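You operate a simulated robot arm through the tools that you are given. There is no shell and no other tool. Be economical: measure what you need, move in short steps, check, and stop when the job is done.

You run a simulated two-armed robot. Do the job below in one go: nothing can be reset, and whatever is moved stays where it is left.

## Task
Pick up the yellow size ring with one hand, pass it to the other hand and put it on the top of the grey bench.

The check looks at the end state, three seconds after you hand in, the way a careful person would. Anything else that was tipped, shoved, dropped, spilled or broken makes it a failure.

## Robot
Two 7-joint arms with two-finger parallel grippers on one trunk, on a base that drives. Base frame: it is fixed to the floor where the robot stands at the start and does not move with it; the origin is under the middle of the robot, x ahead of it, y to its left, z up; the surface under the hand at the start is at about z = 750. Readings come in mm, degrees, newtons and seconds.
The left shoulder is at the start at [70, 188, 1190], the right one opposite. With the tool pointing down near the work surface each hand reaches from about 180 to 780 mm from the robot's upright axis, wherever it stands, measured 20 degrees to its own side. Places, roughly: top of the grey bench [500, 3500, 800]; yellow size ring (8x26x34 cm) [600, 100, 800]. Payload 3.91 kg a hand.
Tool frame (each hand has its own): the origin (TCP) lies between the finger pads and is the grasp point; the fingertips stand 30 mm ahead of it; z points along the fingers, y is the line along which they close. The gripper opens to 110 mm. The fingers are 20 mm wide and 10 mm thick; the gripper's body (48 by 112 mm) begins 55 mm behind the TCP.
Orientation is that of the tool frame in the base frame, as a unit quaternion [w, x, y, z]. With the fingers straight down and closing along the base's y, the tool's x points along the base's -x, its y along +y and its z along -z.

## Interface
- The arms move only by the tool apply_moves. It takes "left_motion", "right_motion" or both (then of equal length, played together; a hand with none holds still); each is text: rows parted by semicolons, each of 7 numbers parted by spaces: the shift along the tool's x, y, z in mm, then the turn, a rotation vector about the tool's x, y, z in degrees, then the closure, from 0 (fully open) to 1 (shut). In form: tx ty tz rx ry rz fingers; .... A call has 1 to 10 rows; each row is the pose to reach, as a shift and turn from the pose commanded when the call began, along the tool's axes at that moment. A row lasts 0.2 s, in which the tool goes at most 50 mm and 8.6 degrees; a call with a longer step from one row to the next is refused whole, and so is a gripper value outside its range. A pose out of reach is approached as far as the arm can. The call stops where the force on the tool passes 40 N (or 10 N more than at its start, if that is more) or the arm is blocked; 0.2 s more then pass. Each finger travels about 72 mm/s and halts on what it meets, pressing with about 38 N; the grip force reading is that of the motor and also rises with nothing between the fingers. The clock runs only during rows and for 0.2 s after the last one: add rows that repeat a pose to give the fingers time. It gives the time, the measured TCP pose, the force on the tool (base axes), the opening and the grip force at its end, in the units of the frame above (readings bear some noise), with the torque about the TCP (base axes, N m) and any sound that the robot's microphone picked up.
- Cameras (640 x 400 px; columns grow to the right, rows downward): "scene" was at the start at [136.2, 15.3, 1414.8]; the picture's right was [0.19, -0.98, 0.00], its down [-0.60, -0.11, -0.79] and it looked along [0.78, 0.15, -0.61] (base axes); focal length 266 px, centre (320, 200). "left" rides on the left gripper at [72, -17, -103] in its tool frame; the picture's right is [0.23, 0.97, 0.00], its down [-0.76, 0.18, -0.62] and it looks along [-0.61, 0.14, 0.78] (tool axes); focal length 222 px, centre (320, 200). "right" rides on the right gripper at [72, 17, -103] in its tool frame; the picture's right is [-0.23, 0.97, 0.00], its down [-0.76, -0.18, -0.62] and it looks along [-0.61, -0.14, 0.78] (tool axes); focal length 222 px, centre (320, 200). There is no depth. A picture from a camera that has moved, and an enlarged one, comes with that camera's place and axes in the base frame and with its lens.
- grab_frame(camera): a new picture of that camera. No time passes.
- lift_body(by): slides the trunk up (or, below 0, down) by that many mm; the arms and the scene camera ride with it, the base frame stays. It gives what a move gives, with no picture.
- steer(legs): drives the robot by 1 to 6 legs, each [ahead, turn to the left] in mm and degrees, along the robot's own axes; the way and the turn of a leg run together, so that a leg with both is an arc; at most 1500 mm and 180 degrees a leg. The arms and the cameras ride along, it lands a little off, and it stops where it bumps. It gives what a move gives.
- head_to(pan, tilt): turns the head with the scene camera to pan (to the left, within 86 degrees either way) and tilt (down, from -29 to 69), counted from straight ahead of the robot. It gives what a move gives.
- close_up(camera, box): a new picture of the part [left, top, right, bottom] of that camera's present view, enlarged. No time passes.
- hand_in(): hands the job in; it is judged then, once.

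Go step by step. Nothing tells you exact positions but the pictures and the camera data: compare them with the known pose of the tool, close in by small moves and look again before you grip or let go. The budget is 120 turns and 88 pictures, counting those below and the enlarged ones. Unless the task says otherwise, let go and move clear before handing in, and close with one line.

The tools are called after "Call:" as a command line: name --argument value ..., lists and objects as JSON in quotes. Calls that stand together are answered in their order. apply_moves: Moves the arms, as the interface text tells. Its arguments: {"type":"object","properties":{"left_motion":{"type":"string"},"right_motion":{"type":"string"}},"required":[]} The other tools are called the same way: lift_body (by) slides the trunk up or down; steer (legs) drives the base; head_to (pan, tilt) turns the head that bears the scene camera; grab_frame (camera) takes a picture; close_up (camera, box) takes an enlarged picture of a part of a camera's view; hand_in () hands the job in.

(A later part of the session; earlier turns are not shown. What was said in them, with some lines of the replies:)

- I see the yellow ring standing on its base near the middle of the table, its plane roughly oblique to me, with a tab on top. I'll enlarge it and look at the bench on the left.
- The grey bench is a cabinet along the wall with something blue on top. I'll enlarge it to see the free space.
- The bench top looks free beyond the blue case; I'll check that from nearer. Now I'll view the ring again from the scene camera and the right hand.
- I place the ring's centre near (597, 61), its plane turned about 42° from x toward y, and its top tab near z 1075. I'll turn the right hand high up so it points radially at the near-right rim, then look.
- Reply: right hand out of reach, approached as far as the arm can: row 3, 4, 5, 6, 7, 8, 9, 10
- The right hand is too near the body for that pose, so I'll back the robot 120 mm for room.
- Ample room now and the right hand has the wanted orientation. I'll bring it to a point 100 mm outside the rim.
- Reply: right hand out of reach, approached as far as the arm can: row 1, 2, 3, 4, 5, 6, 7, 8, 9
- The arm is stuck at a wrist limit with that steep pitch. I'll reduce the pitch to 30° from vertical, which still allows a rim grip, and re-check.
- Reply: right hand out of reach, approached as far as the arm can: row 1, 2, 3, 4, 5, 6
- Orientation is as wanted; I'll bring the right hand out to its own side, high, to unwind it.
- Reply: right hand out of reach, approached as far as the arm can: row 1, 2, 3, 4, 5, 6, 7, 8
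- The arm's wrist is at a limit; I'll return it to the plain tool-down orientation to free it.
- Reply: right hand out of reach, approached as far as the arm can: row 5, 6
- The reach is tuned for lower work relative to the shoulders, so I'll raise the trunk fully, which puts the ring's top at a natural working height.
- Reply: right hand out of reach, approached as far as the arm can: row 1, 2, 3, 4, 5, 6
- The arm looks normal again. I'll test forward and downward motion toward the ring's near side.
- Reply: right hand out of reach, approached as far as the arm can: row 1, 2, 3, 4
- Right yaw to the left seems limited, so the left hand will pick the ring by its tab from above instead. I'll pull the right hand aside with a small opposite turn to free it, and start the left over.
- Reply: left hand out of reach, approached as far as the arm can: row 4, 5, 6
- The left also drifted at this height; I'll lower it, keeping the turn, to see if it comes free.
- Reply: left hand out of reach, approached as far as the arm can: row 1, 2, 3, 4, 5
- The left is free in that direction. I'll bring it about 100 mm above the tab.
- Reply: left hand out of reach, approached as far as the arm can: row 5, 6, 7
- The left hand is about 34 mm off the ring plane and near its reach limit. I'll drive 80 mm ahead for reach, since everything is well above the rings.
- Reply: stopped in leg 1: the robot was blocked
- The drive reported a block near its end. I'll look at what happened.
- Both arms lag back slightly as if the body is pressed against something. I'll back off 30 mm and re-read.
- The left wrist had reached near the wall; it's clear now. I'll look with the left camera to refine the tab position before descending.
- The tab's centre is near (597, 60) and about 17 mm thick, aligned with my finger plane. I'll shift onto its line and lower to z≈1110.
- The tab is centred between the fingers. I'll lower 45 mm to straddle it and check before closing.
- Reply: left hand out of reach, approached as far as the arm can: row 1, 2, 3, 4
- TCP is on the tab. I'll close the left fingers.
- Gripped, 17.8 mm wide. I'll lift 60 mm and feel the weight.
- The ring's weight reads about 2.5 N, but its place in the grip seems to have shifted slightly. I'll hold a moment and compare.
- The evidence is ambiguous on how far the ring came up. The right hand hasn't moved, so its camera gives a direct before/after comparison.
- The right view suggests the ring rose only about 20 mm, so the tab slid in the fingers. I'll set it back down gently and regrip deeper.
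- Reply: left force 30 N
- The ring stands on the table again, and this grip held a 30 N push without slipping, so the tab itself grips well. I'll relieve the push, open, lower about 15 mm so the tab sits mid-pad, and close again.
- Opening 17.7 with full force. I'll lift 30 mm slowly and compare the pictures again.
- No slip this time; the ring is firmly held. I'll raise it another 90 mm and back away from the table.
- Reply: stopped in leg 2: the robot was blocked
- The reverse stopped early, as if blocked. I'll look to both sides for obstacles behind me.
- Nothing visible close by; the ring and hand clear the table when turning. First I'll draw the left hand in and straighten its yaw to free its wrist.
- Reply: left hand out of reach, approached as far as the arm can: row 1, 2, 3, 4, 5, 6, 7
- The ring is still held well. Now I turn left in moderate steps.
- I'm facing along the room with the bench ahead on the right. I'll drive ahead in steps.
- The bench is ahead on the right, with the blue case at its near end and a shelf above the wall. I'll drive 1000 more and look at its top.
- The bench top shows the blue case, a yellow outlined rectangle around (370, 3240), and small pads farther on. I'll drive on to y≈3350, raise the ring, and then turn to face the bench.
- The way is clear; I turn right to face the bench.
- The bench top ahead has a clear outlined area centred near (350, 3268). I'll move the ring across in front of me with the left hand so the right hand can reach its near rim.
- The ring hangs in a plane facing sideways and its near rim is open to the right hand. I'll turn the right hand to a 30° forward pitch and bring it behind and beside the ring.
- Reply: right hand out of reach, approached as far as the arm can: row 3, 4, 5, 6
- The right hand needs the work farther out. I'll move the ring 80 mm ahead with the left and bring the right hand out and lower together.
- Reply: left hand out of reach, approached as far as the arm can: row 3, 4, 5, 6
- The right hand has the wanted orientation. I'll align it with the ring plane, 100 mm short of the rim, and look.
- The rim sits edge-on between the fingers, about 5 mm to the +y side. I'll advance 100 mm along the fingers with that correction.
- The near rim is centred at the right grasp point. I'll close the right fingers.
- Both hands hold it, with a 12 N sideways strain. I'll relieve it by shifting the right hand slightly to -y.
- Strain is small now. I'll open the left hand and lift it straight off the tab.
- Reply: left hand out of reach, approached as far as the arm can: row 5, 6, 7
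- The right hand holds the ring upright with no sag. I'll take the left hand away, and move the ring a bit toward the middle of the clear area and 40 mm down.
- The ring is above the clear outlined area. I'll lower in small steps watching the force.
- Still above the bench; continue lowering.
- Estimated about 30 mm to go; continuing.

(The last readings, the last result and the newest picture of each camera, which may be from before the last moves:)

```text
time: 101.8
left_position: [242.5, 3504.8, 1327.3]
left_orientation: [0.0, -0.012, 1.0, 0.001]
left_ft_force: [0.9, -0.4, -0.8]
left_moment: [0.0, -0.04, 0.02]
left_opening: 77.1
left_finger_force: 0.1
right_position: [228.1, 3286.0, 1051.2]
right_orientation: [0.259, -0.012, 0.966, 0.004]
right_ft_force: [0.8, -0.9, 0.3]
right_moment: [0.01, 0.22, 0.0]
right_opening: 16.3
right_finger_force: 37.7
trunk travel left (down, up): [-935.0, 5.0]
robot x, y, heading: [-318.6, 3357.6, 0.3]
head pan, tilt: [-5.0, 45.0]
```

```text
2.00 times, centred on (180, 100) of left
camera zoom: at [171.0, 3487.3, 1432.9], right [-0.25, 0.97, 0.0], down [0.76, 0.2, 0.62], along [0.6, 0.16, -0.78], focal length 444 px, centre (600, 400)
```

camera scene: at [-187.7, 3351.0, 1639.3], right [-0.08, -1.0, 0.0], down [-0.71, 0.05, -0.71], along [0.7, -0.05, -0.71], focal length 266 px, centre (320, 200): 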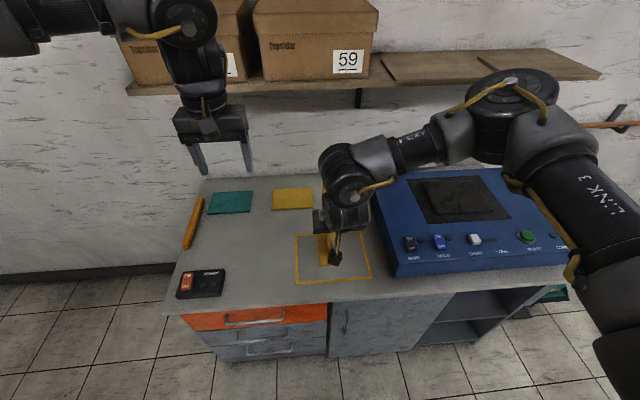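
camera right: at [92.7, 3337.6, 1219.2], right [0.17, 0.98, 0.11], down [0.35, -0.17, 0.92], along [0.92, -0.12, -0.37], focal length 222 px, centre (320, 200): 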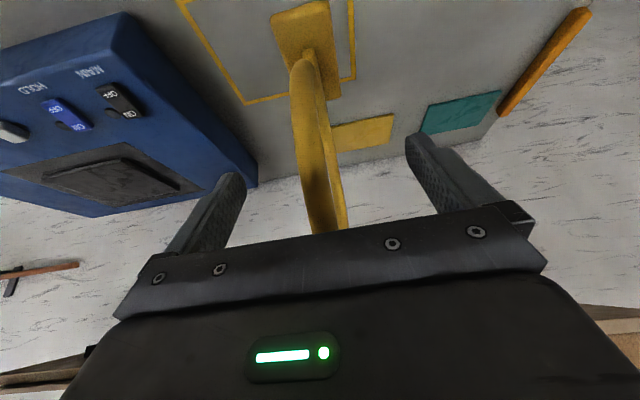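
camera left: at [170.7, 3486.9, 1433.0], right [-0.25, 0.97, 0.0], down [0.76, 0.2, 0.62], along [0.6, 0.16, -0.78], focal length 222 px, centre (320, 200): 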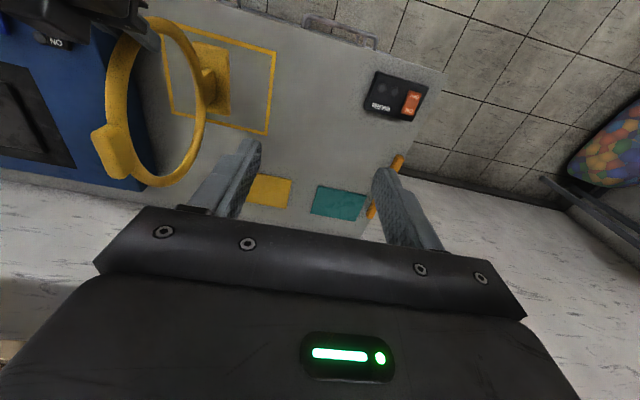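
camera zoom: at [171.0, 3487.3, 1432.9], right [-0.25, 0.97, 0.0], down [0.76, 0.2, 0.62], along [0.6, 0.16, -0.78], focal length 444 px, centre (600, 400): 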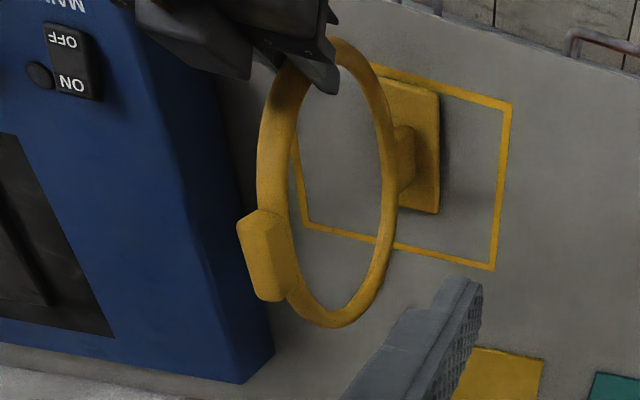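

Nearly down; small steps now.

Call:
apply_moves --right_motion "2 0 3.5 0 0 0 1; 4 0 7 0 0 0 1; 4 0 7 0 0 0 1"

Call:
apply_moves --right_motion "1 0 1.7 0 0 0 1; 2 0 3.5 0 0 0 1; 2 0 3.5 0 0 0 1"

```text
time: 102.6
left_position: [240.6, 3505.9, 1329.2]
left_orientation: [0.0, -0.012, 1.0, 0.0]
left_ft_force: [-0.1, 0.0, -0.2]
left_moment: [-0.02, 0.01, -0.03]
left_opening: 76.8
left_finger_force: 0.0
right_position: [226.8, 3285.9, 1045.8]
right_orientation: [0.259, -0.012, 0.966, 0.003]
right_ft_force: [-2.7, 0.0, 9.5]
right_moment: [0.11, -1.21, -0.06]
right_opening: 16.2
right_finger_force: 38.1
trunk travel left (down, up): [-935.0, 5.0]
robot x, y, heading: [-317.3, 3361.0, 0.8]
head pan, tilt: [-5.0, 45.0]
```

```text
time: 103.4
left_position: [239.9, 3506.8, 1330.3]
left_orientation: [0.001, -0.012, 1.0, 0.0]
left_ft_force: [0.6, 0.4, -0.4]
left_moment: [-0.02, 0.01, 0.0]
left_opening: 76.8
left_finger_force: 0.2
right_position: [225.6, 3286.7, 1041.0]
right_orientation: [0.26, -0.012, 0.965, 0.003]
right_ft_force: [-4.5, -0.6, 21.1]
right_moment: [0.06, 0.0, -0.08]
right_opening: 16.0
right_finger_force: 37.8
trunk travel left (down, up): [-935.0, 5.0]
robot x, y, heading: [-319.5, 3357.1, 0.4]
head pan, tilt: [-5.0, 45.0]
```

Contact made; the base has settled flat. I'll relieve the push a little and look before letting go.

Call:
apply_moves --right_motion "-1.5 0 -2.6 0 0 0 1; -1.5 0 -2.6 0 0 0 1"

Call:
close_up --camera "left" --box '[60, 0, 300, 200]'

```text
time: 104.0
left_position: [241.2, 3505.5, 1328.7]
left_orientation: [0.0, -0.012, 1.0, 0.0]
left_ft_force: [-0.1, -0.3, -0.3]
left_moment: [0.01, -0.01, 0.02]
left_opening: 76.9
left_finger_force: 0.0
right_position: [227.4, 3285.2, 1042.3]
right_orientation: [0.258, -0.011, 0.966, 0.003]
right_ft_force: [-2.5, 0.4, 2.9]
right_moment: [0.04, -0.34, 0.0]
right_opening: 16.0
right_finger_force: 37.8
trunk travel left (down, up): [-935.0, 5.0]
robot x, y, heading: [-321.3, 3355.9, 0.7]
head pan, tilt: [-5.0, 45.0]
```

```text
2.00 times, centred on (180, 100) of left
camera zoom: at [169.9, 3487.5, 1433.1], right [-0.25, 0.97, 0.0], down [0.76, 0.2, 0.62], along [0.6, 0.16, -0.78], focal length 444 px, centre (600, 400)
```

zoom: 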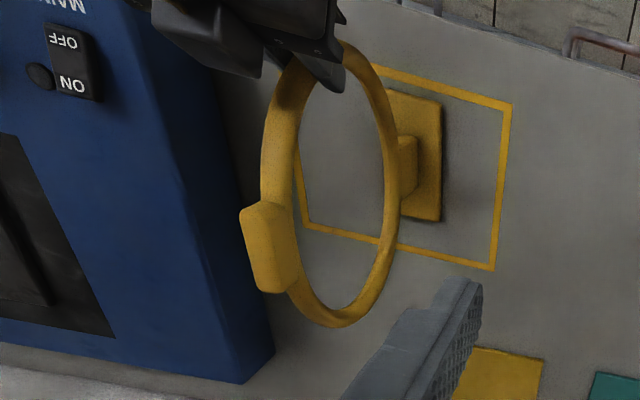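

The base sits flat on the bench. I'll open the right hand in place, then back straight off.

Call:
apply_moves --right_motion "0 0 0 0 0 0 0.7; 0 0 0 0 0 0 0.4; 0 0 0 0 0 0 0.2; 0 0 0 0 0 0 0.2; 0 0 0 0 0 0 0.2"

Call:
close_up --camera "right" --box '[200, 0, 440, 240]'

```text
time: 105.2
left_position: [243.3, 3505.1, 1327.6]
left_orientation: [-0.001, -0.012, 1.0, 0.0]
left_ft_force: [0.0, 0.3, 0.7]
left_moment: [0.0, 0.04, -0.04]
left_opening: 77.2
left_finger_force: 0.0
right_position: [226.7, 3285.8, 1042.1]
right_orientation: [0.258, -0.012, 0.966, 0.003]
right_ft_force: [0.0, -0.7, -0.3]
right_moment: [0.01, -0.01, 0.03]
right_opening: 88.1
right_finger_force: 0.1
trunk travel left (down, up): [-935.0, 5.0]
robot x, y, heading: [-323.8, 3358.1, 0.4]
head pan, tilt: [-5.0, 45.0]
```

```text
1.67 times, centred on (320, 120) of right
camera zoom: at [113.8, 3300.5, 1094.5], right [0.17, 0.98, 0.11], down [0.35, -0.17, 0.92], along [0.92, -0.12, -0.37], focal length 370 px, centre (320, 333)
```

zoom: 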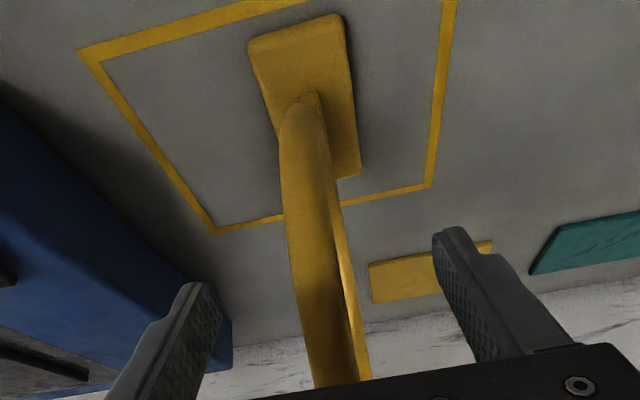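

The ring stands free between the open fingers. I'll withdraw along the fingers.

Call:
apply_moves --right_motion "0 0 -20 0 0 0 0.2; 0 0 -40 0 0 0 0.2; 0 0 -65 0 0 0 0.2; 0 0 -90 0 0 0 0.2; 0 0 -115 0 0 0 0.2; 0 0 -140 0 0 0 0.2; 0 0 -140 0 0 0 0.2"

Call:
grab_frame --camera "scene"

Call:
grab_frame --camera "left"

```text
time: 106.8
left_position: [242.1, 3506.1, 1328.2]
left_orientation: [0.0, -0.014, 1.0, 0.0]
left_ft_force: [-0.8, 0.2, -0.1]
left_moment: [0.02, 0.02, 0.0]
left_opening: 77.2
left_finger_force: 0.1
right_position: [157.7, 3284.9, 1162.4]
right_orientation: [0.259, -0.012, 0.966, 0.003]
right_ft_force: [0.8, 0.5, -0.5]
right_moment: [0.01, 0.03, -0.02]
right_opening: 88.0
right_finger_force: 0.0
trunk travel left (down, up): [-935.0, 5.0]
robot x, y, heading: [-318.2, 3354.9, 0.6]
head pan, tilt: [-5.0, 45.0]
```

```text
28 pictures are left
camera scene: at [-187.7, 3351.9, 1639.3], right [-0.08, -1.0, 0.0], down [-0.71, 0.05, -0.71], along [0.7, -0.05, -0.71], focal length 266 px, centre (320, 200)
```

scene: 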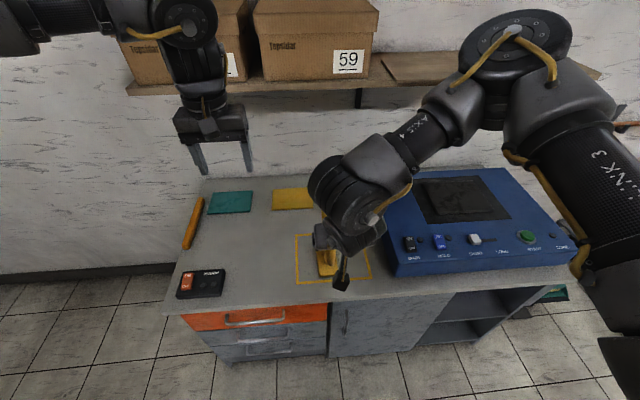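

```text
27 pictures are left
camera left: at [171.0, 3487.4, 1432.9], right [-0.25, 0.97, 0.0], down [0.76, 0.2, 0.62], along [0.6, 0.16, -0.78], focal length 222 px, centre (320, 200)
```

left: 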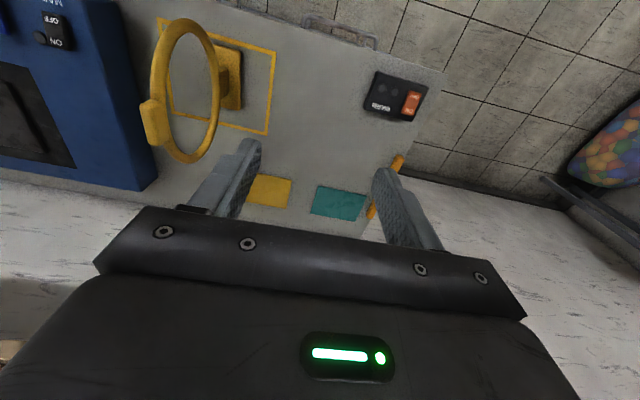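

The ring stands upright inside the outlined area on the bench, and both hands are open and clear of it. I'm handing in.

Call:
hand_in

```text
The job is handed in.
```

The yellow size ring was picked up with the left hand, passed to the right hand, and now stands upright on top of the grey bench with both hands clear; I saw nothing else moved, though two drive legs stopped as blocked, the first probably the left wrist touching the wall, the second not explained.
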